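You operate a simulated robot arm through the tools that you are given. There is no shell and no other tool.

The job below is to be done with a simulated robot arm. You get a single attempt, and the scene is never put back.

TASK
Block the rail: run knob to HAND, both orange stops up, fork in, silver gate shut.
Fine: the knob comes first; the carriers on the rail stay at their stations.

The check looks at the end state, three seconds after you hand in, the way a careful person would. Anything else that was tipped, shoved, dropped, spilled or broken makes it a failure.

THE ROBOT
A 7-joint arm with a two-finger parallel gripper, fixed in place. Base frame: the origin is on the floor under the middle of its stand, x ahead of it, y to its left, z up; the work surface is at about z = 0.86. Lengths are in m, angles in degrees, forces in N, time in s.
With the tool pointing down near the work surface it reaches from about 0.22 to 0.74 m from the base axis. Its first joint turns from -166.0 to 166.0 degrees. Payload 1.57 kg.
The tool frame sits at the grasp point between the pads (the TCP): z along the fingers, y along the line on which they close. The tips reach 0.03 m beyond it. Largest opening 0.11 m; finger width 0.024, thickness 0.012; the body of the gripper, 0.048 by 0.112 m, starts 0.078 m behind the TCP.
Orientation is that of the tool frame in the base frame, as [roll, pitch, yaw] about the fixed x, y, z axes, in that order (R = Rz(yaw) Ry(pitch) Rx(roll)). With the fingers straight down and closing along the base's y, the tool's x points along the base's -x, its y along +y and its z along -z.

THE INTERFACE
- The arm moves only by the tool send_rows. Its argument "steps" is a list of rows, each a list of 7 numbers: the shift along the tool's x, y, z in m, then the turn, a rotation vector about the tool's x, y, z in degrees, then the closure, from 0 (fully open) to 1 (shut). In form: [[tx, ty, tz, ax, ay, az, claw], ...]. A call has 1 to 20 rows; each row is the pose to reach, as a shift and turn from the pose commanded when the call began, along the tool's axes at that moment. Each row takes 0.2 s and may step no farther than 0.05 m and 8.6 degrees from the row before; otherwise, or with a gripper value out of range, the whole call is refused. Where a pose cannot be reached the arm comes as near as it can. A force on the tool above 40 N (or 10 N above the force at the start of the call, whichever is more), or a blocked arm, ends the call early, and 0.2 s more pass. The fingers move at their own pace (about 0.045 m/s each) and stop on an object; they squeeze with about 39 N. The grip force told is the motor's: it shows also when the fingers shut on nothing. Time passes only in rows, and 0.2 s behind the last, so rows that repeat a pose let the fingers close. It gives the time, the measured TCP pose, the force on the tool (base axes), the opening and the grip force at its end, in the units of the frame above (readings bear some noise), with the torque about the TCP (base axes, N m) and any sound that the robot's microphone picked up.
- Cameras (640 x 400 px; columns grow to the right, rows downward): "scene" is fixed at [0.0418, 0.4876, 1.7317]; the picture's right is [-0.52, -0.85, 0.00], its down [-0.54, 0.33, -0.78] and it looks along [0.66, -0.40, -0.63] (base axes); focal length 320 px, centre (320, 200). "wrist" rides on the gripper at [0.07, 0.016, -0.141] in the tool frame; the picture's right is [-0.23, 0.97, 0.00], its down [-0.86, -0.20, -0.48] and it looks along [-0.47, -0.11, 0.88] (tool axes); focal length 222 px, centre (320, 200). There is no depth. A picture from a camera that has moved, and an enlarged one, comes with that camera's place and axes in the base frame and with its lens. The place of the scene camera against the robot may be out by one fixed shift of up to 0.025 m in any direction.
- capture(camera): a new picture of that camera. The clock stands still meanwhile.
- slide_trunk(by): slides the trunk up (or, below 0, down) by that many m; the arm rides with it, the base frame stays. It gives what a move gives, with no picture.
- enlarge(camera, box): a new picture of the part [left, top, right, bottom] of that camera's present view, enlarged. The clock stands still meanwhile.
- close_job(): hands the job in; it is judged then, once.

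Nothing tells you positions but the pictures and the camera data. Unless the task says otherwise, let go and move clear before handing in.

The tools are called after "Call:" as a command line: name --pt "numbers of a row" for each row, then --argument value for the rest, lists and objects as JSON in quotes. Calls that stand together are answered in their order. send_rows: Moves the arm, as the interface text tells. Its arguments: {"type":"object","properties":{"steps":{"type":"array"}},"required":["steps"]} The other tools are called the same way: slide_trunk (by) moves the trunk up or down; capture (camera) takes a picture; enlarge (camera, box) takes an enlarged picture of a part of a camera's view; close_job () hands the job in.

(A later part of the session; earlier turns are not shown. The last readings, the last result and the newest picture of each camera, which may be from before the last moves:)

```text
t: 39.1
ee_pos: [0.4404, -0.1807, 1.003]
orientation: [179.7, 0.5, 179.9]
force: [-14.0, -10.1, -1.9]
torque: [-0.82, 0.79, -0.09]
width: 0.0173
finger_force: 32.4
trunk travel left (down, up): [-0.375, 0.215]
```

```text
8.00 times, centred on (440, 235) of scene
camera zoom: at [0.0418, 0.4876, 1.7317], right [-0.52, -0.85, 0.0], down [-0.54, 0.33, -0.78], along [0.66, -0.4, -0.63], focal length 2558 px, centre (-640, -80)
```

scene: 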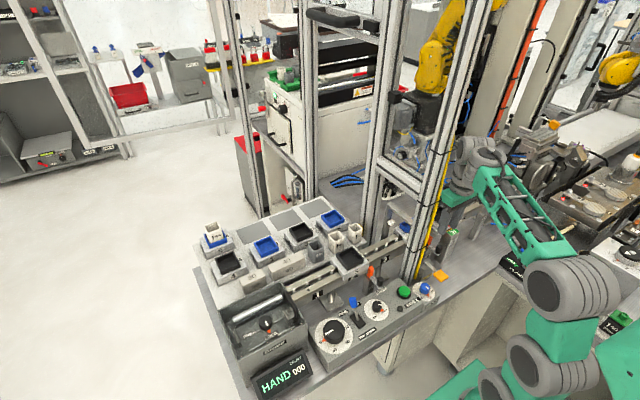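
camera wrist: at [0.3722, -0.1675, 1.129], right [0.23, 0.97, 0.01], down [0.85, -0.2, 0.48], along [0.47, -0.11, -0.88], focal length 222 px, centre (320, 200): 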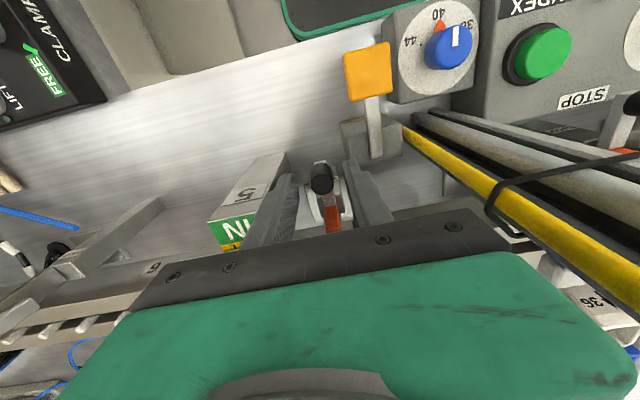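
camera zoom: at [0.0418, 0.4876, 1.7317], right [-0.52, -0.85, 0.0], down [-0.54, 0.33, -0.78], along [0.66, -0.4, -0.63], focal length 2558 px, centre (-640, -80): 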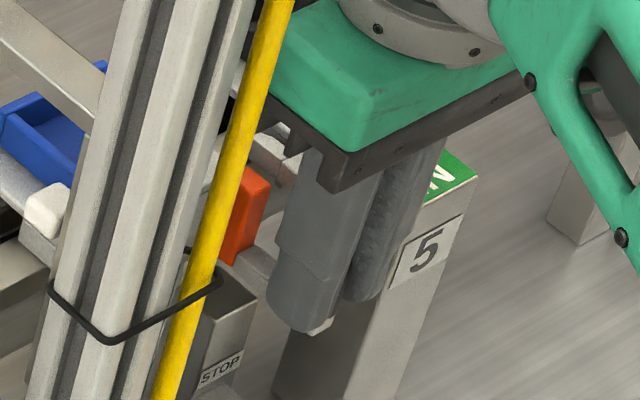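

It has risen 20 mm, with side load only. Continuing upward in 2–3 mm steps until the end stop pushes back.

Call:
send_rows --pt "0 0 -0.002 0 0 0 1" --pt "0 0 -0.004 0 0 0 1" --pt "0 0 -0.006 0 0 0 1"

Call:
enlarge --camera "scene" --box '[400, 210, 480, 260]'

```text
t: 40.0
ee_pos: [0.4409, -0.1822, 1.0066]
orientation: [179.5, 0.1, 180.0]
force: [-7.4, -8.3, -23.6]
torque: [-0.72, 0.22, -0.01]
width: 0.0175
finger_force: 32.8
trunk travel left (down, up): [-0.375, 0.215]
```

```text
8.00 times, centred on (440, 235) of scene
camera zoom: at [0.0418, 0.4876, 1.7317], right [-0.52, -0.85, 0.0], down [-0.54, 0.33, -0.78], along [0.66, -0.4, -0.63], focal length 2558 px, centre (-640, -80)
```

zoom: 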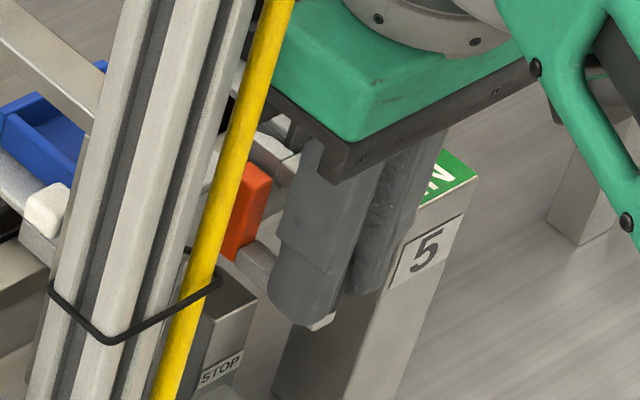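

The upper end stop is felt, at -24 N after about 24 mm of travel. Releasing the handle and watching whether the stop stays up.

Call:
send_rows --pt "0 0 0.0 0 0 0 0.9" --pt "0 0 0.0 0 0 0 0.7" --pt "0 0 0.0 0 0 0 0.65" --pt "0 0 0.0 0 0 0 0.65"

Call:
enlarge --camera "wrist" --box '[260, 130, 388, 210]'

Call:
enlarge --camera "scene" --box '[400, 210, 480, 260]'

```text
t: 41.0
ee_pos: [0.4422, -0.1808, 1.0087]
orientation: [179.7, 0.4, 179.9]
force: [0.1, 0.0, 1.2]
torque: [0.02, 0.02, 0.0]
width: 0.0383
finger_force: 0.0
trunk travel left (down, up): [-0.375, 0.215]
```

```text
5.00 times, centred on (324, 170) of wrist
camera zoom: at [0.3698, -0.165, 1.1501], right [0.23, 0.97, 0.01], down [0.85, -0.2, 0.48], along [0.47, -0.11, -0.88], focal length 1111 px, centre (300, 350)
```

zoom: 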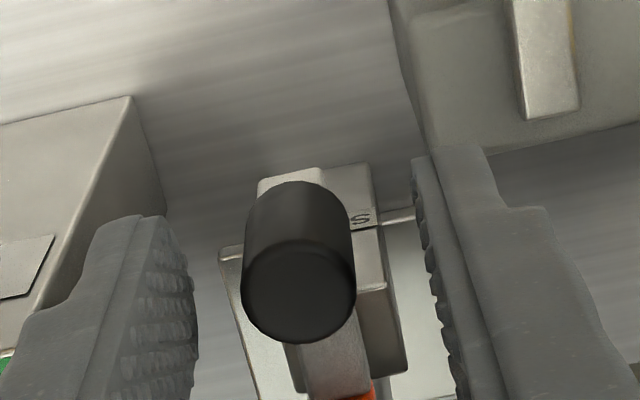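

```text
8.00 times, centred on (440, 235) of scene
camera zoom: at [0.0418, 0.4876, 1.7317], right [-0.52, -0.85, 0.0], down [-0.54, 0.33, -0.78], along [0.66, -0.4, -0.63], focal length 2558 px, centre (-640, -80)
```

zoom: 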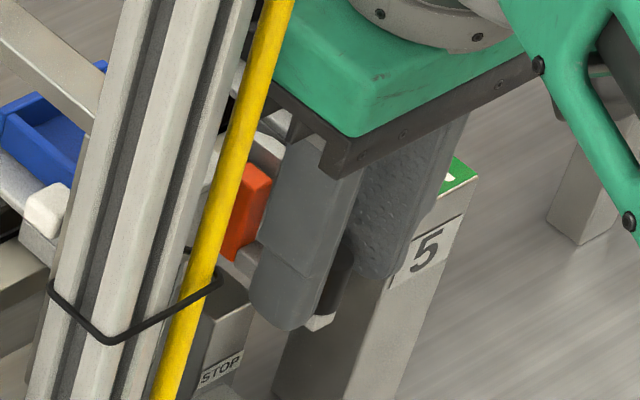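

The handle stays up after release. Lifting clear and re-checking the whole area.

Call:
send_rows --pt "0 0 -0.03 0 0 0 0.65" --pt "0 0 -0.06 0 0 0 0.65" --pt "0 0 -0.09 0 0 0 0.65" --pt "0.02 0 -0.11 0 0 0 0.65"

Call:
capture --camera "wrist"

Call:
enlarge --camera "wrist" --box '[260, 120, 420, 220]'

Call:
enlarge --camera "scene" --box '[400, 210, 480, 260]'

```text
t: 42.0
ee_pos: [0.4195, -0.1831, 1.1188]
orientation: [179.7, 0.4, 180.0]
force: [0.6, 0.2, -1.0]
torque: [0.0, 0.03, -0.01]
width: 0.0384
finger_force: 0.0
trunk travel left (down, up): [-0.375, 0.215]
```

```text
taken
camera wrist: at [0.3479, -0.1667, 1.2599], right [0.23, 0.97, 0.01], down [0.85, -0.2, 0.48], along [0.47, -0.11, -0.88], focal length 222 px, centre (320, 200)
```

wrist: 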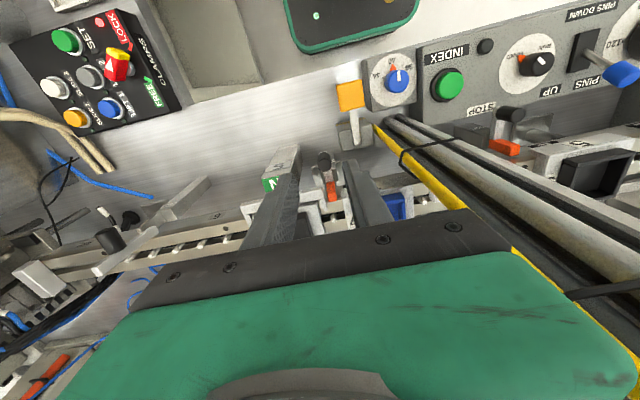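

```text
4.00 times, centred on (340, 170) of wrist
camera zoom: at [0.3479, -0.1667, 1.2599], right [0.23, 0.97, 0.01], down [0.85, -0.2, 0.48], along [0.47, -0.11, -0.88], focal length 888 px, centre (240, 320)
```

zoom: 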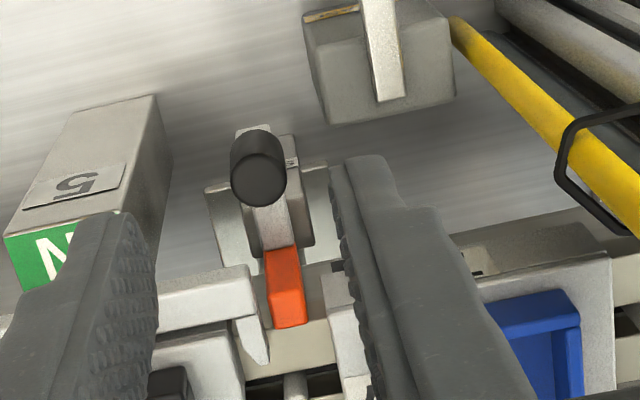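

```text
8.00 times, centred on (440, 235) of scene
camera zoom: at [0.0418, 0.4876, 1.7317], right [-0.52, -0.85, 0.0], down [-0.54, 0.33, -0.78], along [0.66, -0.4, -0.63], focal length 2558 px, centre (-640, -80)
```

zoom: 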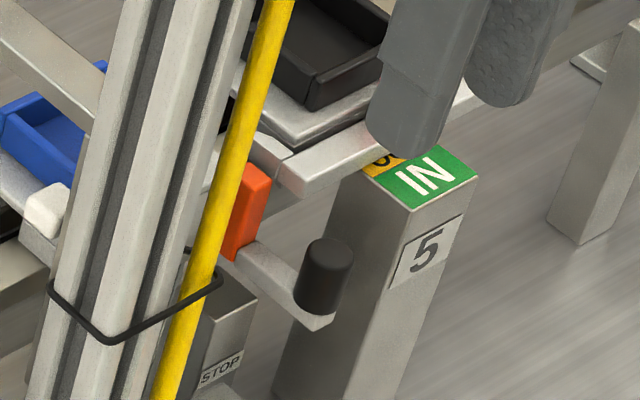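

Stop 2 is up and the fork is in. Next is the gate, so I'll look closely at it from this side to settle how its boom is hinged.

Call:
enlarge --camera "wrist" --box '[70, 160, 230, 260]'

Call:
enlarge --camera "wrist" --box '[85, 195, 181, 255]'

Call:
enlarge --camera "scene" --box '[468, 180, 516, 210]'

```text
4.00 times, centred on (150, 210) of wrist
camera zoom: at [0.3479, -0.1667, 1.2599], right [0.23, 0.97, 0.01], down [0.85, -0.2, 0.48], along [0.47, -0.11, -0.88], focal length 888 px, centre (1000, 160)
```

zoom: 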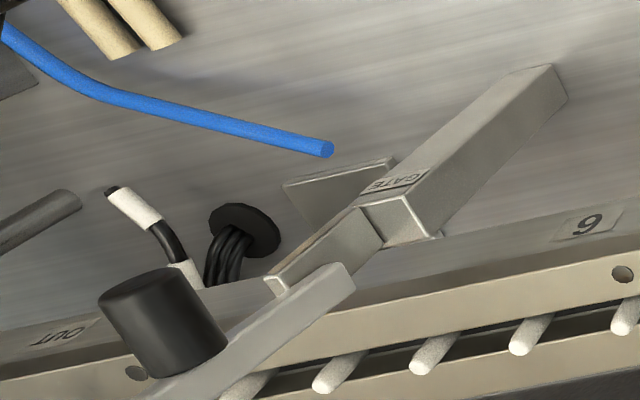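

```text
6.67 times, centred on (133, 225) of wrist
camera zoom: at [0.3479, -0.1667, 1.2599], right [0.23, 0.97, 0.01], down [0.85, -0.2, 0.48], along [0.47, -0.11, -0.88], focal length 1481 px, centre (1567, 33)
```

zoom: 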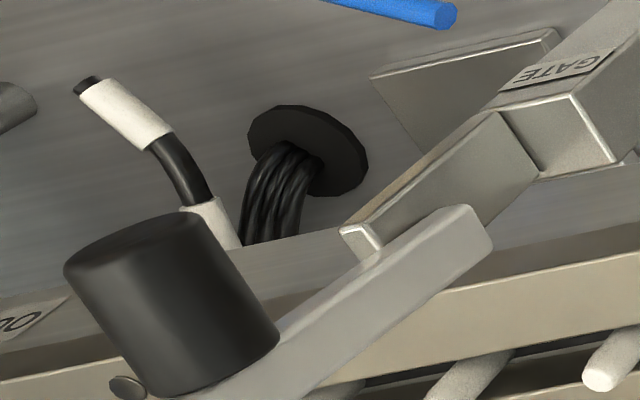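

```text
13.33 times, centred on (492, 195) of scene
camera zoom: at [0.0418, 0.4876, 1.7317], right [-0.52, -0.85, 0.0], down [-0.54, 0.33, -0.78], along [0.66, -0.4, -0.63], focal length 4263 px, centre (-1973, 267)
```

zoom: 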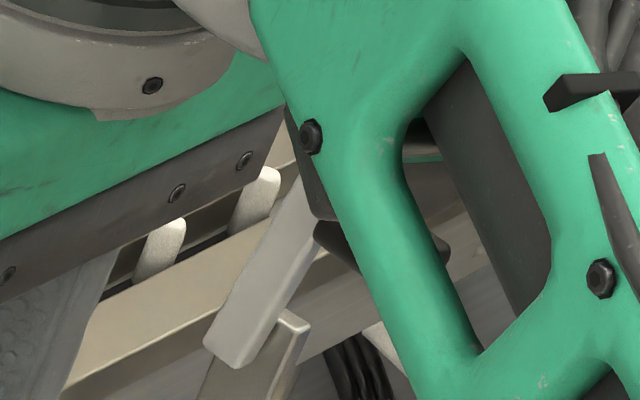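

The boom is hinged beside the bar on top of the GATE post, about an axis along the rail, so shutting it means swinging the boom from upright toward +x across the rail. I'll move over there for accurate measurements.

Call:
send_rows --pt "0.02 -0.03 -0.03 0 0 0 0.65" --pt "0.04 -0.06 -0.06 0 0 0 0.5" --pt "0.05 -0.1 -0.08 0 0 0 0.3" --pt "0.05 -0.145 -0.08 0 0 0 0.1" --pt "0.05 -0.19 -0.08 0 0 0 0" --pt "0.045 -0.23 -0.08 0 0 0 0" --pt "0.045 -0.23 -0.08 0 0 0 0"

Call:
capture --camera "wrist"

Call:
enlarge --camera "wrist" --box '[240, 110, 400, 210]'

Call:
enlarge --camera "scene" --box '[456, 165, 536, 215]'

```text
t: 43.5
ee_pos: [0.3675, -0.3964, 1.1753]
orientation: [179.7, 0.4, 179.9]
force: [-0.6, -1.0, -1.3]
torque: [0.06, 0.01, 0.03]
width: 0.11
finger_force: 0.2
out of reach, approached as far as the arm can: row 5, 6, 7
trunk travel left (down, up): [-0.375, 0.215]
```

```text
taken
camera wrist: at [0.2964, -0.3814, 1.3162], right [0.23, 0.97, 0.01], down [0.85, -0.2, 0.48], along [0.47, -0.11, -0.88], focal length 222 px, centre (320, 200)
```

wrist: 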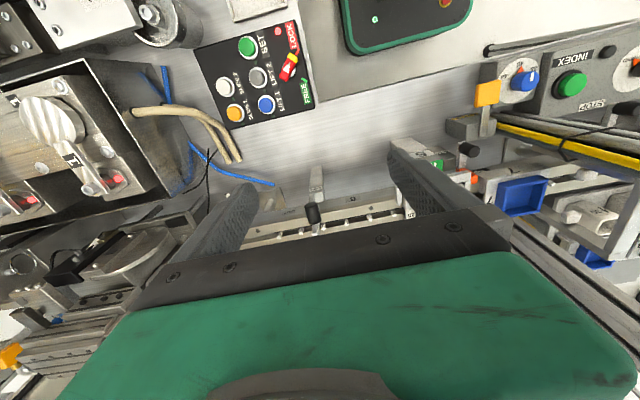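

```text
4.00 times, centred on (320, 160) of wrist
camera zoom: at [0.2964, -0.3814, 1.3162], right [0.23, 0.97, 0.01], down [0.85, -0.2, 0.48], along [0.47, -0.11, -0.88], focal length 888 px, centre (320, 360)
```

zoom: 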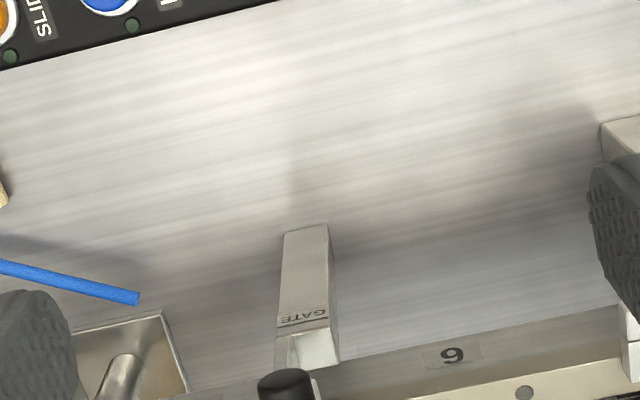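

```text
8.00 times, centred on (496, 190) of scene
camera zoom: at [0.0418, 0.4876, 1.7317], right [-0.52, -0.85, 0.0], down [-0.54, 0.33, -0.78], along [0.66, -0.4, -0.63], focal length 2558 px, centre (-1088, 280)
```

zoom: 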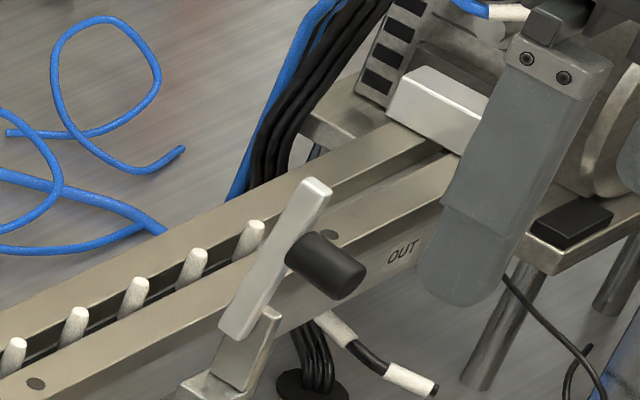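

The fingers hide the gate from here, and the arm is at a reach limit. Moving forward so the gate appears in the clear upper part of the view.

Call:
send_rows --pt "-0.03 0.0 0.01 0 0 0 0" --pt "-0.055 0.01 0.01 0 0 0 0" --pt "-0.0645 0.011 0.01 0 0 0 0" --pt "-0.0645 0.011 0.01 0 0 0 0"

Call:
capture --camera "wrist"

Call:
enlarge --camera "wrist" --box '[240, 110, 400, 210]'

```text
t: 44.5
ee_pos: [0.4262, -0.38, 1.1563]
orientation: [179.8, 0.4, 179.9]
force: [-0.1, 0.3, -0.8]
torque: [0.02, -0.01, 0.0]
width: 0.1098
finger_force: 0.0
out of reach, approached as far as the arm can: row 1, 2, 3, 4
trunk travel left (down, up): [-0.375, 0.215]
```

```text
taken
camera wrist: at [0.3548, -0.3638, 1.2964], right [0.23, 0.97, 0.01], down [0.85, -0.2, 0.48], along [0.47, -0.11, -0.88], focal length 222 px, centre (320, 200)
```

wrist: 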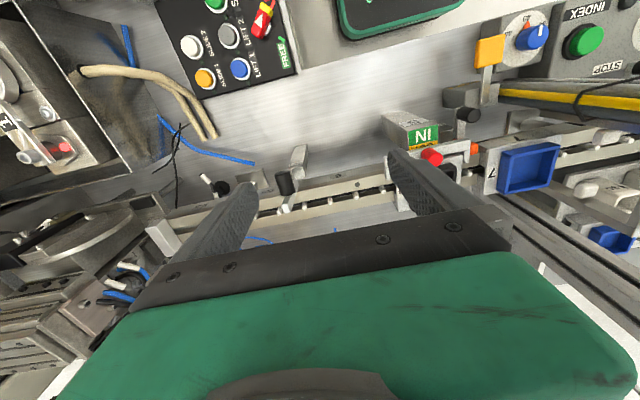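

```text
4.00 times, centred on (320, 160) of wrist
camera zoom: at [0.3548, -0.3638, 1.2964], right [0.23, 0.97, 0.01], down [0.85, -0.2, 0.48], along [0.47, -0.11, -0.88], focal length 888 px, centre (320, 360)
```

zoom: 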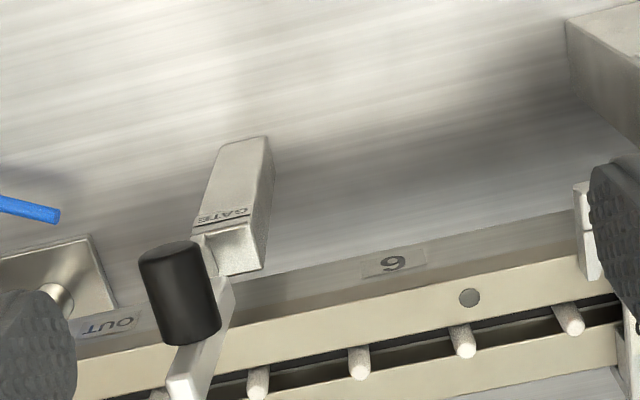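

The lowered trunk now limits height out here, so I'll raise it by 0.10 m for the gate work and check the pose.

Call:
slide_trunk --by 0.1

Call:
send_rows --pt "0 0 0.005 0 0 0 0" --pt "0 0 0.01 0 0 0 0"

```text
t: 45.9
ee_pos: [0.4256, -0.3798, 1.2557]
orientation: [179.6, 0.4, 179.8]
force: [0.6, 0.4, 0.1]
torque: [-0.01, -0.01, 0.05]
width: 0.1101
finger_force: 0.0
trunk travel left (down, up): [-0.475, 0.115]
```

```text
t: 46.5
ee_pos: [0.4256, -0.3794, 1.246]
orientation: [179.8, 0.5, 179.9]
force: [0.3, 0.1, -0.2]
torque: [0.0, 0.0, -0.01]
width: 0.1103
finger_force: 0.1
trunk travel left (down, up): [-0.475, 0.115]
```

The pose is in step again. Moving to a better viewpoint above the gate.

Call:
send_rows --pt "0 -0.01 0.03 0 0 0 0" --pt "-0.004 -0.02 0.055 0 0 0 0" --pt "-0.004 -0.02 0.076 0 0 0 0" --pt "-0.004 -0.02 0.076 0 0 0 0"

Call:
capture --camera "wrist"

Call:
enlarge --camera "wrist" --box '[250, 120, 378, 200]'

Call:
enlarge --camera "scene" --box '[456, 165, 536, 215]'

```text
t: 47.5
ee_pos: [0.4301, -0.3994, 1.1701]
orientation: [179.7, 0.3, 179.9]
force: [0.1, 0.2, -0.3]
torque: [0.01, 0.01, -0.01]
width: 0.1102
finger_force: 0.1
trunk travel left (down, up): [-0.475, 0.115]
```

```text
taken
camera wrist: at [0.3579, -0.3837, 1.31], right [0.23, 0.97, 0.01], down [0.85, -0.2, 0.48], along [0.47, -0.11, -0.88], focal length 222 px, centre (320, 200)
```

wrist: 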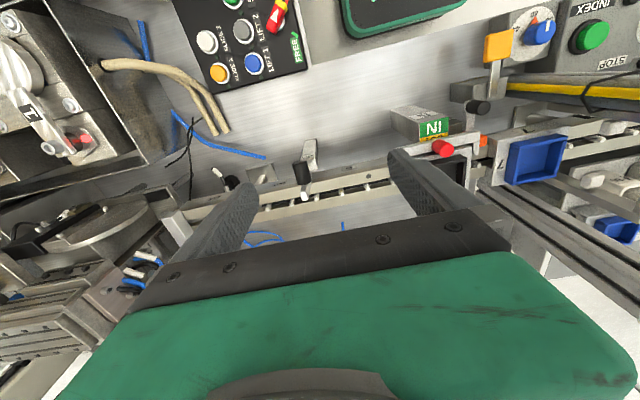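

```text
5.00 times, centred on (314, 160) of wrist
camera zoom: at [0.3579, -0.3837, 1.31], right [0.23, 0.97, 0.01], down [0.85, -0.2, 0.48], along [0.47, -0.11, -0.88], focal length 1111 px, centre (350, 400)
```

zoom: 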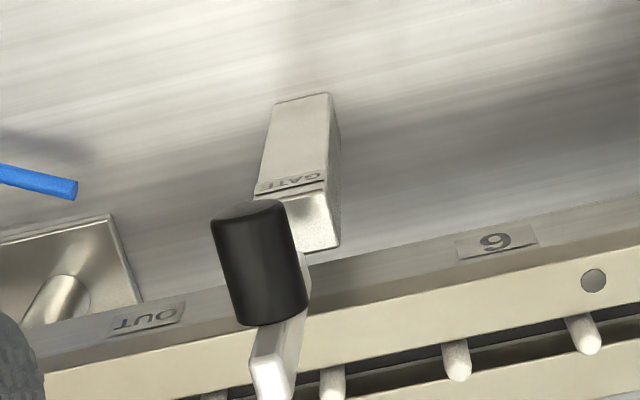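

```text
8.00 times, centred on (496, 190) of scene
camera zoom: at [0.0418, 0.4876, 1.7317], right [-0.52, -0.85, 0.0], down [-0.54, 0.33, -0.78], along [0.66, -0.4, -0.63], focal length 2558 px, centre (-1088, 280)
```

zoom: 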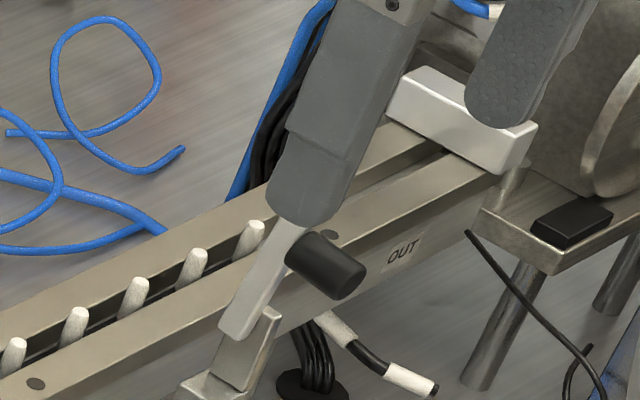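

The gate handle lies along x at z≈1.056, from x≈0.44 to the boom at x≈0.467, y≈-0.4275. The pivot is near z≈1.02, and the bar beside the boom tops out at about 1.03 on the -y side. I'll close the fingers, offset slightly to +y, and go down on the robot side of the handle.

Call:
send_rows --pt "0.015 -0.01 0 0 0 0 1" --pt "0.03 -0.019 0 0 0 0 1" --pt "0.03 -0.019 0 0 0 0 1" --pt "0.03 -0.019 0 0 0 0 1" --pt "0.03 -0.019 0 0 0 0 1" --pt "0.03 -0.019 0.0 0 0 0 1" --pt "0.03 -0.019 0.03 0 0 0 1" --pt "0.03 -0.019 0.06 0 0 0 1" --pt "0.03 -0.019 0.085 0 0 0 1" --pt "0.03 -0.019 0.103 0 0 0 1" --pt "0.03 -0.019 0.103 0 0 0 1"

Call:
capture --camera "wrist"

Call:
enlarge --camera "wrist" --box '[250, 140, 378, 220]'

Call:
enlarge --camera "scene" --box '[456, 165, 536, 215]'

```text
t: 49.9
ee_pos: [0.3998, -0.4198, 1.0664]
orientation: [179.8, 0.4, 179.8]
force: [0.8, 0.5, -0.4]
torque: [-0.02, -0.01, 0.0]
width: 0.0002
finger_force: 20.6
trunk travel left (down, up): [-0.475, 0.115]
```

```text
taken
camera wrist: at [0.3289, -0.4036, 1.2062], right [0.23, 0.97, 0.01], down [0.85, -0.2, 0.48], along [0.47, -0.11, -0.88], focal length 222 px, centre (320, 200)
```

wrist: 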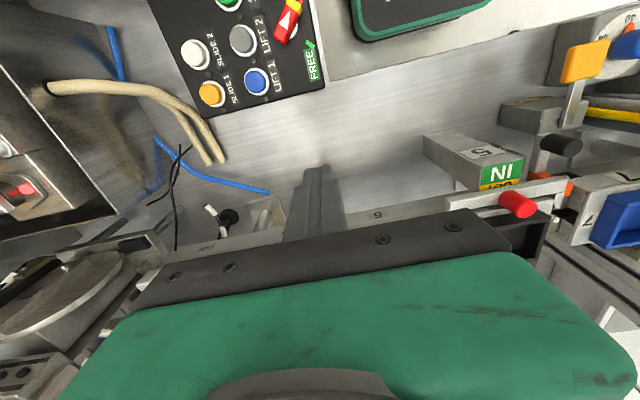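

```text
5.00 times, centred on (314, 180) of wrist
camera zoom: at [0.3289, -0.4036, 1.2062], right [0.23, 0.97, 0.01], down [0.85, -0.2, 0.48], along [0.47, -0.11, -0.88], focal length 1111 px, centre (350, 300)
```

zoom: 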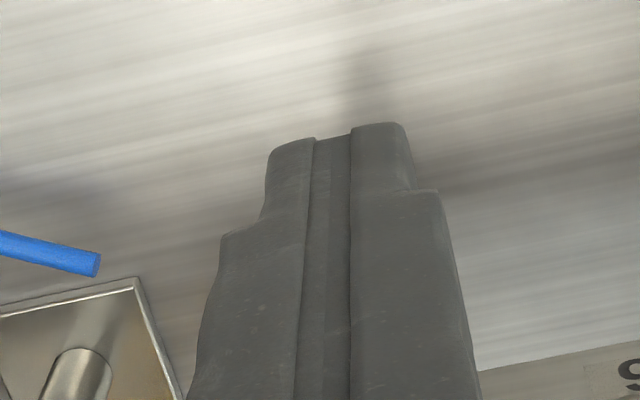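

```text
8.00 times, centred on (496, 190) of scene
camera zoom: at [0.0418, 0.4876, 1.7317], right [-0.52, -0.85, 0.0], down [-0.54, 0.33, -0.78], along [0.66, -0.4, -0.63], focal length 2558 px, centre (-1088, 280)
```

zoom: 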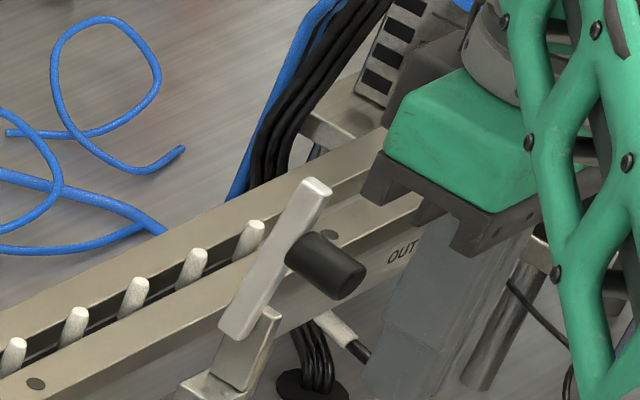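

The closed fingers stand on the robot side of the gate handle. Pushing slowly toward +x, first to just past contact.

Call:
send_rows --pt "-0.012 0 0 0 0 0 1" --pt "-0.022 0 0 0 0 0 1" --pt "-0.028 0 0 0 0 0 1" --pt "-0.032 0 0 0 0 0 1" --pt "-0.036 0 0 0 0 0 1" --pt "-0.04 0 0 0 0 0 1"

Call:
enlarge --camera "scene" --box '[456, 165, 536, 215]'

Call:
enlarge --camera "wrist" --box '[250, 140, 378, 220]'

```text
t: 51.3
ee_pos: [0.4421, -0.4173, 1.0657]
orientation: [179.7, 0.4, 179.8]
force: [-0.4, 0.2, 0.0]
torque: [0.0, 0.02, 0.0]
width: 0.0
finger_force: 21.6
trunk travel left (down, up): [-0.475, 0.115]
```

```text
8.00 times, centred on (496, 190) of scene
camera zoom: at [0.0418, 0.4876, 1.7317], right [-0.52, -0.85, 0.0], down [-0.54, 0.33, -0.78], along [0.66, -0.4, -0.63], focal length 2558 px, centre (-1088, 280)
```

zoom: 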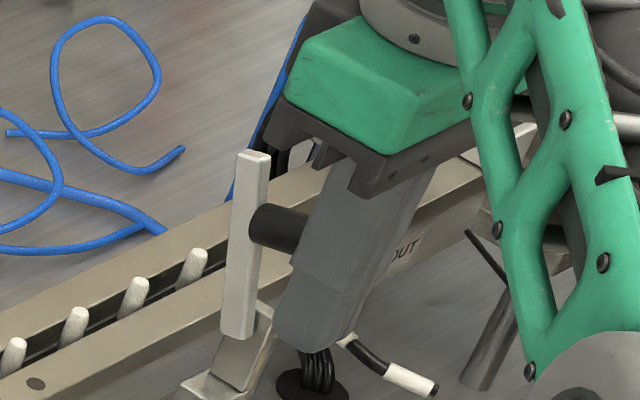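

```text
5.00 times, centred on (314, 180) of wrist
camera zoom: at [0.3702, -0.4022, 1.2067], right [0.23, 0.97, 0.01], down [0.85, -0.2, 0.48], along [0.47, -0.11, -0.88], focal length 1111 px, centre (350, 300)
```

zoom: 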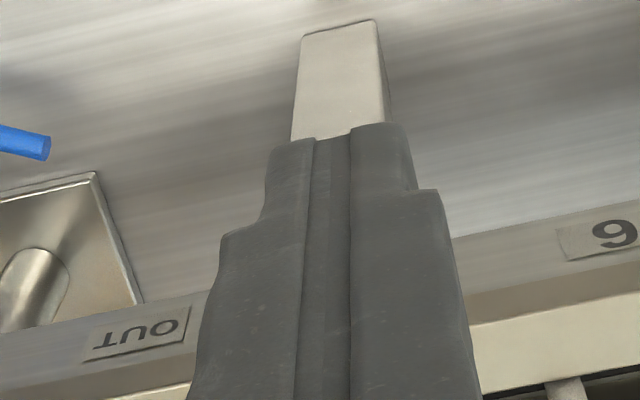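

The boom is swinging toward the rail with almost no resistance. Continuing the push.

Call:
send_rows --pt "-0.005 0 0 0 0 0 1" --pt "-0.01 0 0 0 0 0 1" --pt "-0.014 0 0 0 0 0 1" --pt "-0.018 0 0 0 0 0 1" --pt "-0.022 0 0 0 0 0 1"

Call:
enlarge --camera "scene" --box '[456, 165, 536, 215]'

```text
t: 52.5
ee_pos: [0.4644, -0.4189, 1.0669]
orientation: [179.8, 0.5, 179.9]
force: [-0.5, -1.1, -0.5]
torque: [0.0, 0.0, 0.01]
width: 0.0
finger_force: 21.3
trunk travel left (down, up): [-0.475, 0.115]
```

```text
8.00 times, centred on (496, 190) of scene
camera zoom: at [0.0418, 0.4876, 1.7317], right [-0.52, -0.85, 0.0], down [-0.54, 0.33, -0.78], along [0.66, -0.4, -0.63], focal length 2558 px, centre (-1088, 280)
```

zoom: 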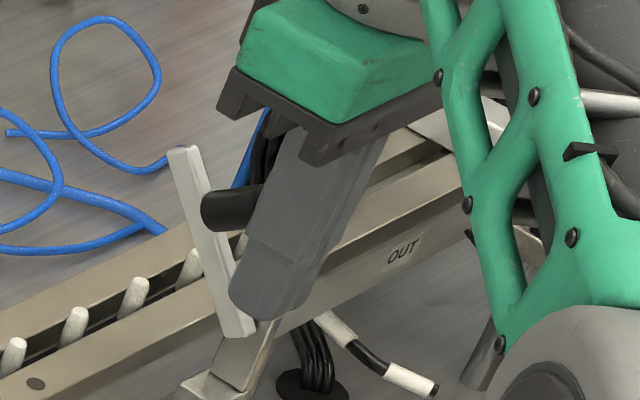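

About half way over. Continuing in small steps.

Call:
send_rows --pt "-0.004 0 0 0 0 0 1" --pt "-0.008 0 0 0 0 0 1" --pt "-0.012 0 0 0 0 0 1" --pt "-0.016 0 0 0 0 0 1"

Call:
enlarge --camera "scene" --box '[456, 165, 536, 215]'

Call:
capture --camera "wrist"

```text
t: 53.5
ee_pos: [0.4796, -0.4168, 1.0665]
orientation: [179.6, 0.4, 179.9]
force: [0.6, 0.2, -0.5]
torque: [0.01, 0.03, 0.0]
width: 0.0
finger_force: 21.7
trunk travel left (down, up): [-0.475, 0.115]
```

```text
8.00 times, centred on (496, 190) of scene
camera zoom: at [0.0418, 0.4876, 1.7317], right [-0.52, -0.85, 0.0], down [-0.54, 0.33, -0.78], along [0.66, -0.4, -0.63], focal length 2558 px, centre (-1088, 280)
```

zoom: 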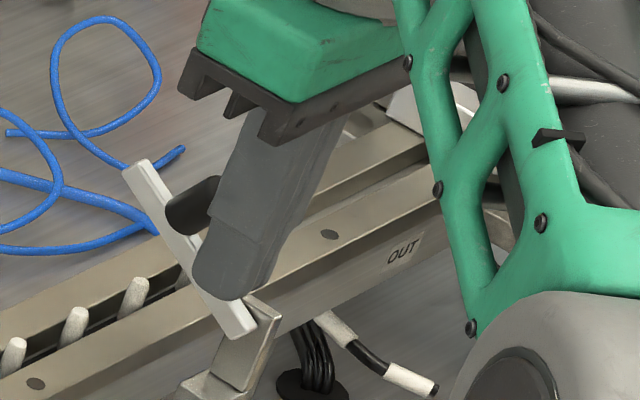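

```text
taken
camera wrist: at [0.409, -0.4015, 1.2072], right [0.23, 0.97, 0.01], down [0.85, -0.2, 0.48], along [0.47, -0.11, -0.88], focal length 222 px, centre (320, 200)
```

wrist: 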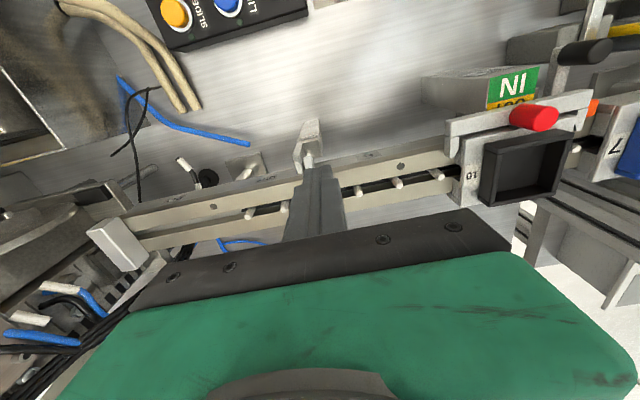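

Nearly down. A few more steps with force watch.

Call:
send_rows --pt "-0.004 0 0 0 0 0 1" --pt "-0.008 0 0 0 0 0 1" --pt "-0.011 0 0 0 0 0 1" --pt "-0.014 0 0 0 0 0 1"

Call:
enlarge --camera "scene" --box '[456, 165, 536, 215]'

Call:
enlarge --camera "wrist" --box '[230, 90, 390, 190]'

```text
t: 54.5
ee_pos: [0.4941, -0.4172, 1.0676]
orientation: [179.7, 0.4, 179.9]
force: [-0.5, -0.1, -0.2]
torque: [0.0, -0.01, 0.0]
width: 0.0
finger_force: 21.4
trunk travel left (down, up): [-0.475, 0.115]
```

```text
8.00 times, centred on (496, 190) of scene
camera zoom: at [0.0418, 0.4876, 1.7317], right [-0.52, -0.85, 0.0], down [-0.54, 0.33, -0.78], along [0.66, -0.4, -0.63], focal length 2558 px, centre (-1088, 280)
```

zoom: 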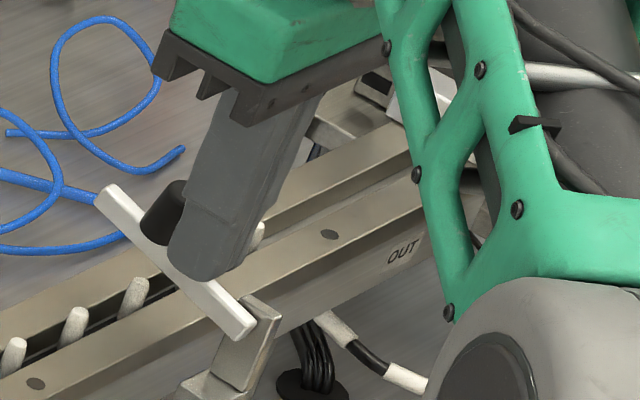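

```text
4.00 times, centred on (310, 140) of wrist
camera zoom: at [0.4223, -0.4024, 1.2079], right [0.23, 0.97, 0.01], down [0.85, -0.2, 0.48], along [0.47, -0.11, -0.88], focal length 888 px, centre (360, 440)
```

zoom: 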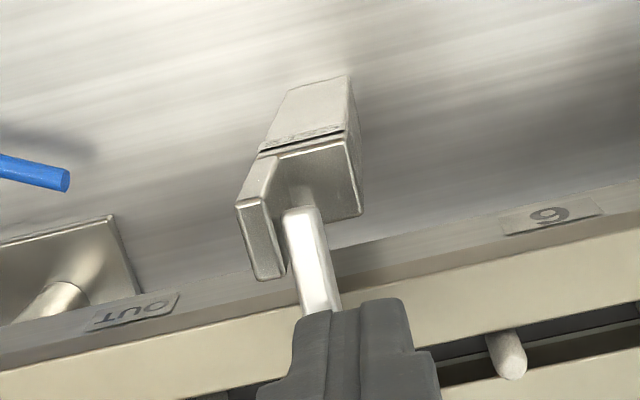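

The boom lies almost level across the rail. Pushing on in 2 mm steps to its end stop.

Call:
send_rows --pt "-0.002 0 0 0 0 0 1" --pt "-0.004 0 0 0 0 0 1" --pt "-0.006 0 0 0 0 0 1"

Call:
enlarge --camera "scene" --box '[456, 165, 536, 215]'

```text
t: 55.3
ee_pos: [0.4999, -0.418, 1.0667]
orientation: [179.7, 0.4, 179.9]
force: [0.3, 0.2, 0.1]
torque: [0.0, -0.02, 0.01]
width: 0.0001
finger_force: 21.4
trunk travel left (down, up): [-0.475, 0.115]
```

```text
8.00 times, centred on (496, 190) of scene
camera zoom: at [0.0418, 0.4876, 1.7317], right [-0.52, -0.85, 0.0], down [-0.54, 0.33, -0.78], along [0.66, -0.4, -0.63], focal length 2558 px, centre (-1088, 280)
```

zoom: 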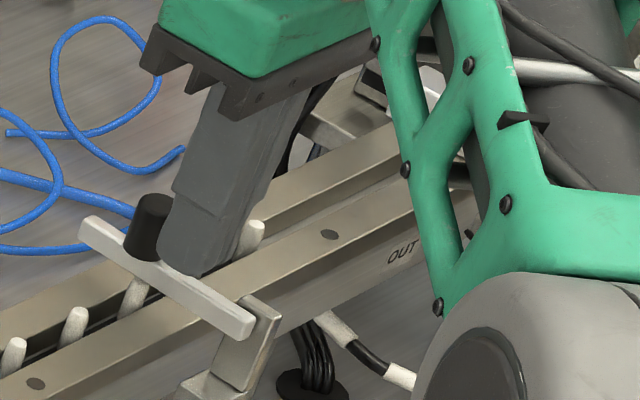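

The boom is level across the rail with its handle pointing up. One more gentle nudge to confirm that it sits on its end stop.

Call:
send_rows --pt "-0.002 0 0 0 0 0 1" --pt "-0.004 0 0 0 0 0 1" --pt "-0.005 0 0 0 0 0 1"

Call:
enlarge --camera "scene" --box '[456, 165, 536, 215]'

```text
t: 56.1
ee_pos: [0.5047, -0.4174, 1.0665]
orientation: [179.6, 0.3, 179.8]
force: [-6.8, 1.0, -2.4]
torque: [0.03, 0.23, -0.05]
width: 0.0
finger_force: 20.9
trunk travel left (down, up): [-0.475, 0.115]
```

```text
8.00 times, centred on (496, 190) of scene
camera zoom: at [0.0418, 0.4876, 1.7317], right [-0.52, -0.85, 0.0], down [-0.54, 0.33, -0.78], along [0.66, -0.4, -0.63], focal length 2558 px, centre (-1088, 280)
```

zoom: 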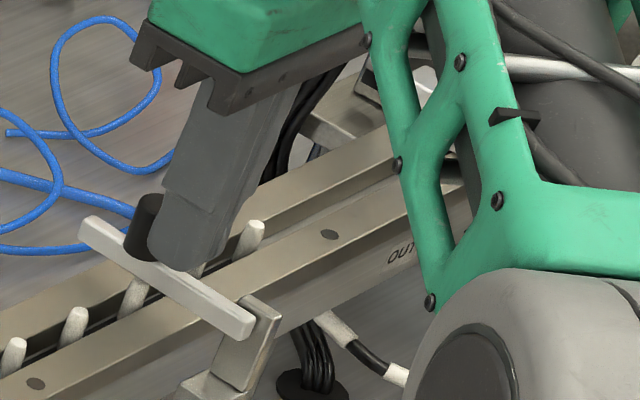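

The boom is on its end stop: it did not move and the contact force rose. The gate is shut. Backing off, rising, and retracting before crossing to stop 1.

Call:
send_rows --pt "0.02 0 0 0 0 0 1" --pt "0.06 0 0 0 0 0 1" --pt "0.1 0 0 0 0 0 1" --pt "0.11 0 -0.04 0 0 0 0.9" --pt "0.13 0.02 -0.08 0 0 0 0.7" --pt "0.15 0.05 -0.12 0 0 0 0.65" --pt "0.17 0.09 -0.12 0 0 0 0.65"

Call:
enlarge --camera "scene" --box '[456, 165, 536, 215]'

Call:
capture --camera "wrist"

```text
refused: row 6 steps farther than a row can; nothing moved
```

```text
8.00 times, centred on (496, 190) of scene
camera zoom: at [0.0418, 0.4876, 1.7317], right [-0.52, -0.85, 0.0], down [-0.54, 0.33, -0.78], along [0.66, -0.4, -0.63], focal length 2558 px, centre (-1088, 280)
```

zoom: 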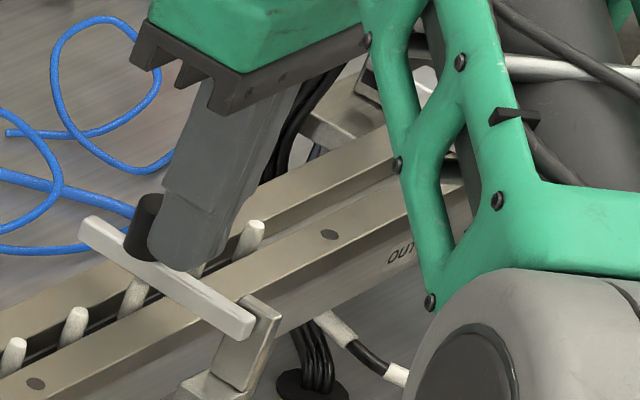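

```text
taken
camera wrist: at [0.4323, -0.4025, 1.2071], right [0.23, 0.97, 0.01], down [0.85, -0.2, 0.48], along [0.47, -0.1, -0.88], focal length 222 px, centre (320, 200)
```

wrist: 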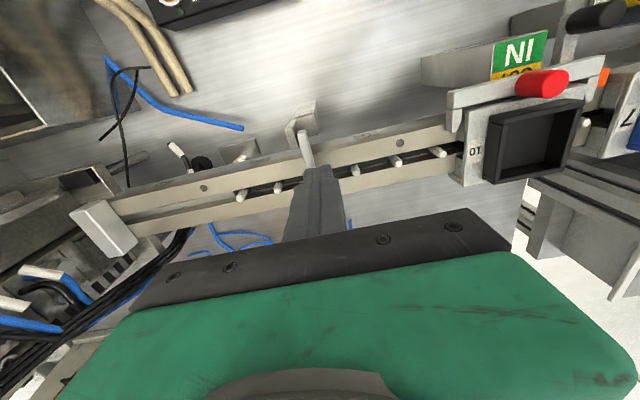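

Refused because one step was too long; nothing moved. Sending the retreat again with smaller steps.

Call:
send_rows --pt "0.02 0 0 0 0 0 1" --pt "0.06 0 0 0 0 0 1" --pt "0.1 0 0 0 0 0 1" --pt "0.11 0 -0.04 0 0 0 0.9" --pt "0.13 0.015 -0.075 0 0 0 0.7" --pt "0.15 0.035 -0.105 0 0 0 0.65" --pt "0.17 0.07 -0.12 0 0 0 0.65"

Call:
enlarge --camera "scene" --box '[456, 165, 536, 215]'

Call:
capture --camera "wrist"

```text
t: 57.7
ee_pos: [0.3351, -0.3478, 1.1851]
orientation: [179.7, 0.4, 179.9]
force: [0.5, -0.3, -1.1]
torque: [0.0, 0.01, -0.02]
width: 0.0385
finger_force: 0.1
trunk travel left (down, up): [-0.475, 0.115]
```

```text
8.00 times, centred on (496, 190) of scene
camera zoom: at [0.0418, 0.4876, 1.7317], right [-0.52, -0.85, 0.0], down [-0.54, 0.33, -0.78], along [0.66, -0.4, -0.63], focal length 2558 px, centre (-1088, 280)
```

zoom: 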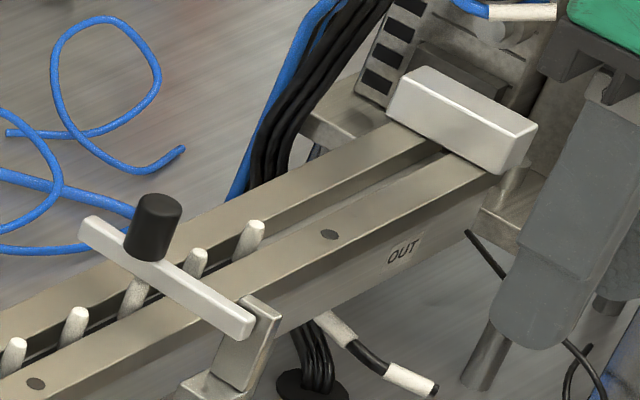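

```text
taken
camera wrist: at [0.2639, -0.3321, 1.3263], right [0.23, 0.97, 0.01], down [0.85, -0.2, 0.48], along [0.47, -0.1, -0.88], focal length 222 px, centre (320, 200)
```

wrist: 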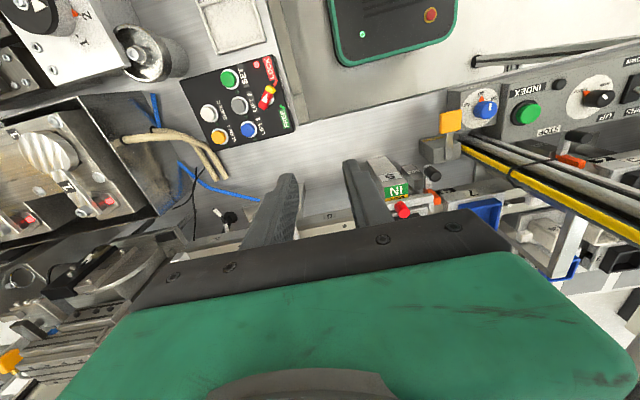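

The gate stays shut. Now crossing at safe distance from the post to stop 1's side.

Call:
send_rows --pt "0.005 0.045 -0.01 0 0 0 0.65" --pt "0.005 0.09 -0.01 0 0 0 0.65" --pt "0.005 0.135 -0.01 0 0 0 0.65" --pt "0.005 0.18 -0.01 0 0 0 0.65" --pt "0.005 0.225 -0.01 0 0 0 0.65" --pt "0.005 0.27 -0.01 0 0 0 0.65" --pt "0.005 0.315 -0.01 0 0 0 0.65" --pt "0.005 0.36 -0.01 0 0 0 0.65" --pt "0.005 0.405 -0.01 0 0 0 0.65"

Call:
capture --camera "wrist"

Call:
capture --camera "scene"

```text
t: 59.7
ee_pos: [0.3311, 0.0592, 1.1968]
orientation: [179.8, 0.4, 179.9]
force: [0.4, -1.0, -0.5]
torque: [0.02, -0.04, -0.02]
width: 0.0385
finger_force: 0.0
trunk travel left (down, up): [-0.475, 0.115]
```

```text
taken
camera wrist: at [0.2593, 0.0732, 1.337], right [0.23, 0.97, 0.01], down [0.85, -0.2, 0.48], along [0.47, -0.11, -0.88], focal length 222 px, centre (320, 200)
```

wrist: 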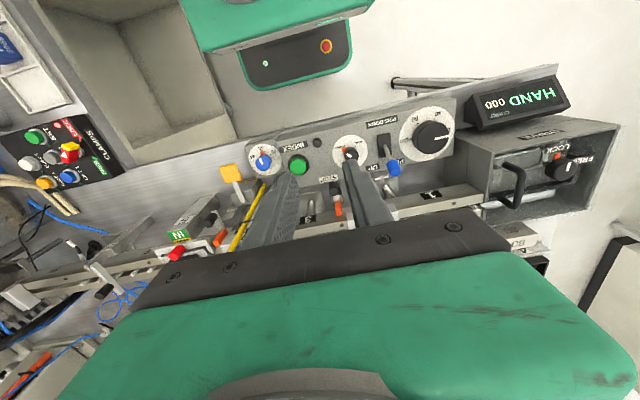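

```text
taken
```

scene: 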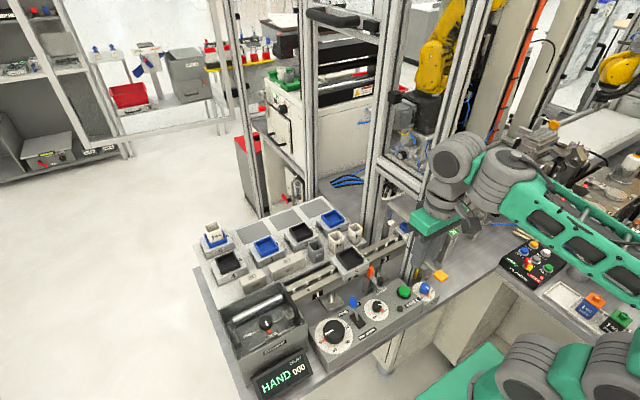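

Now closing in above stop 1 to confirm its handle position.

Call:
send_rows --pt "-0.03 0 0.02 0 0 0 0.65" --pt "-0.06 0 0.04 0 0 0 0.65" --pt "-0.09 0 0.06 0 0 0 0.65" --pt "-0.105 0 0.085 0 0 0 0.65" --pt "-0.105 0 0.085 0 0 0 0.65"

Call:
capture --camera "wrist"

Call:
enlarge --camera "wrist" --box '[250, 110, 410, 210]'

```text
t: 60.9
ee_pos: [0.4324, 0.0583, 1.1131]
orientation: [179.7, 0.4, 179.9]
force: [0.1, 0.3, -0.9]
torque: [0.03, -0.03, 0.01]
width: 0.0383
finger_force: 0.0
trunk travel left (down, up): [-0.475, 0.115]
```

```text
taken
camera wrist: at [0.3608, 0.0741, 1.2532], right [0.23, 0.97, 0.01], down [0.85, -0.2, 0.48], along [0.47, -0.11, -0.88], focal length 222 px, centre (320, 200)
```

wrist: 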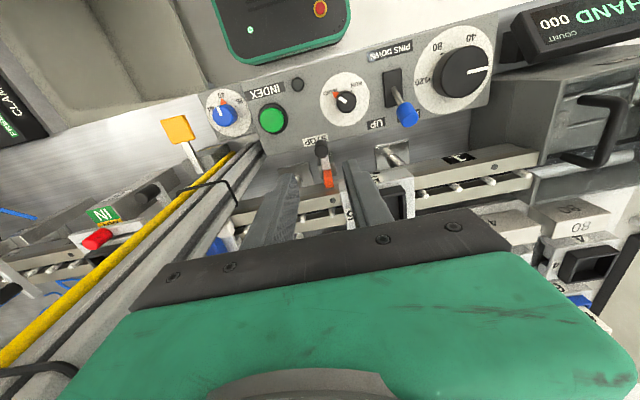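

```text
4.00 times, centred on (330, 160) of wrist
camera zoom: at [0.3608, 0.0741, 1.2532], right [0.23, 0.97, 0.01], down [0.85, -0.2, 0.48], along [0.47, -0.11, -0.88], focal length 888 px, centre (280, 360)
```

zoom: 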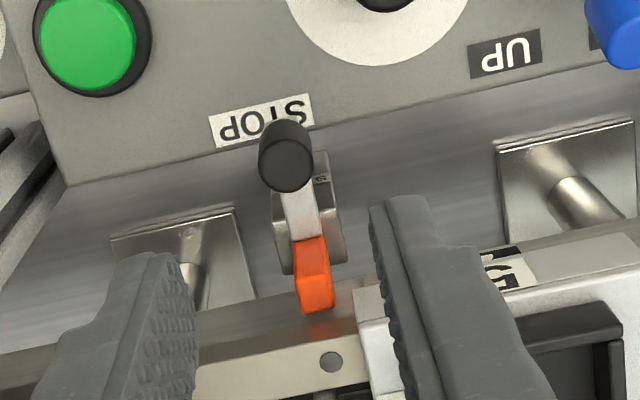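

Stop 1's handle axis is at about (0.4415, 0.0575). To avoid the earlier reach limit, I'll rise 0.1 m and lower the trunk 0.1 m, keeping the tool at the same height, before descending.

Call:
send_rows --pt "0 0 -0.035 0 0 0 0.65" --pt "0 0 -0.07 0 0 0 0.65" --pt "0 0 -0.1 0 0 0 0.65" --pt "0 0 -0.1 0 0 0 0.65"

Call:
slide_trunk --by -0.1

Call:
enlarge --camera "wrist" --box '[250, 110, 410, 210]'

```text
t: 61.9
ee_pos: [0.4341, 0.0596, 1.2149]
orientation: [179.7, 0.4, 179.9]
force: [-0.5, -0.3, -0.5]
torque: [-0.02, -0.02, 0.01]
width: 0.0385
finger_force: 0.1
trunk travel left (down, up): [-0.475, 0.115]
```

```text
t: 63.2
ee_pos: [0.4331, 0.0587, 1.1143]
orientation: [179.7, 0.4, 179.9]
force: [-0.8, 0.3, 0.0]
torque: [0.0, -0.01, -0.01]
width: 0.0383
finger_force: 0.1
trunk travel left (down, up): [-0.375, 0.215]
```

```text
4.00 times, centred on (330, 160) of wrist
camera zoom: at [0.3609, 0.0745, 1.2553], right [0.23, 0.97, 0.01], down [0.85, -0.2, 0.48], along [0.47, -0.11, -0.88], focal length 888 px, centre (280, 360)
```

zoom: 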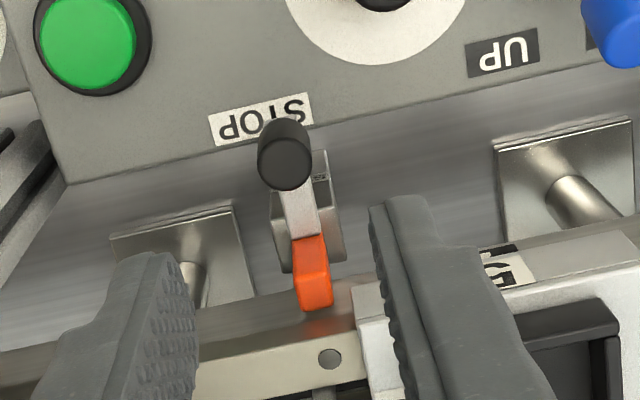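

Same viewpoint with the trunk lower. Descending in two stages, the first to just above the handle.

Call:
send_rows --pt "-0.0085 -0.001 0.02 0 0 0 0.65" --pt "-0.0085 -0.001 0.05 0 0 0 0.65" --pt "-0.0085 -0.001 0.075 0 0 0 0.65" --pt "-0.0085 -0.001 0.075 0 0 0 0.65"

Call:
enlarge --camera "wrist" --box '[260, 120, 388, 200]'

Call:
enlarge --camera "scene" --box '[340, 245, 420, 295]'

```text
t: 64.2
ee_pos: [0.4428, 0.0576, 1.0422]
orientation: [179.8, 0.3, 179.9]
force: [0.0, -0.1, 0.4]
torque: [0.0, -0.01, 0.03]
width: 0.0384
finger_force: 0.1
trunk travel left (down, up): [-0.375, 0.215]
```

```text
5.00 times, centred on (324, 160) of wrist
camera zoom: at [0.3698, 0.0734, 1.1814], right [0.23, 0.97, 0.01], down [0.85, -0.2, 0.48], along [0.47, -0.11, -0.88], focal length 1111 px, centre (300, 400)
```

zoom: 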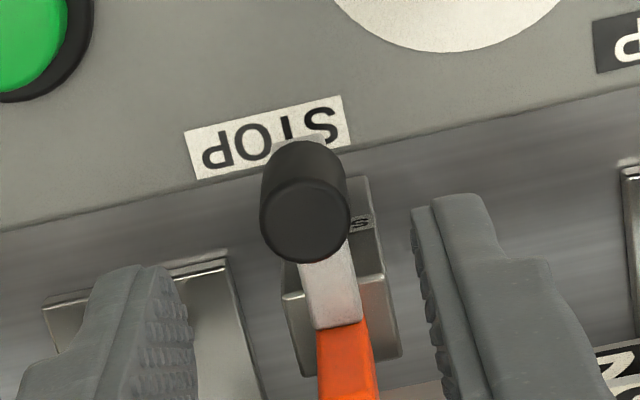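

```text
8.00 times, centred on (380, 270) of scene
camera zoom: at [0.0418, 0.4876, 1.7317], right [-0.52, -0.85, 0.0], down [-0.54, 0.33, -0.78], along [0.66, -0.4, -0.63], focal length 2558 px, centre (-160, -360)
```

zoom: 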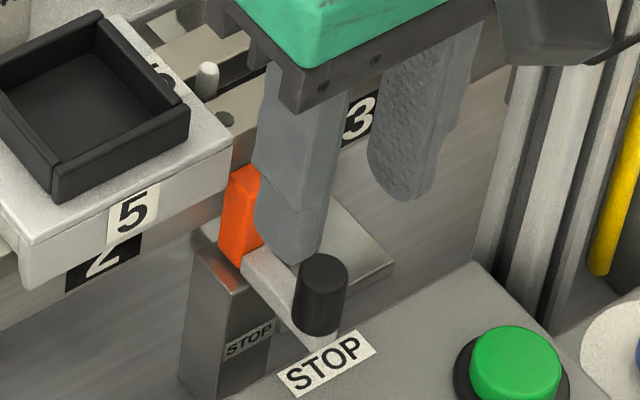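

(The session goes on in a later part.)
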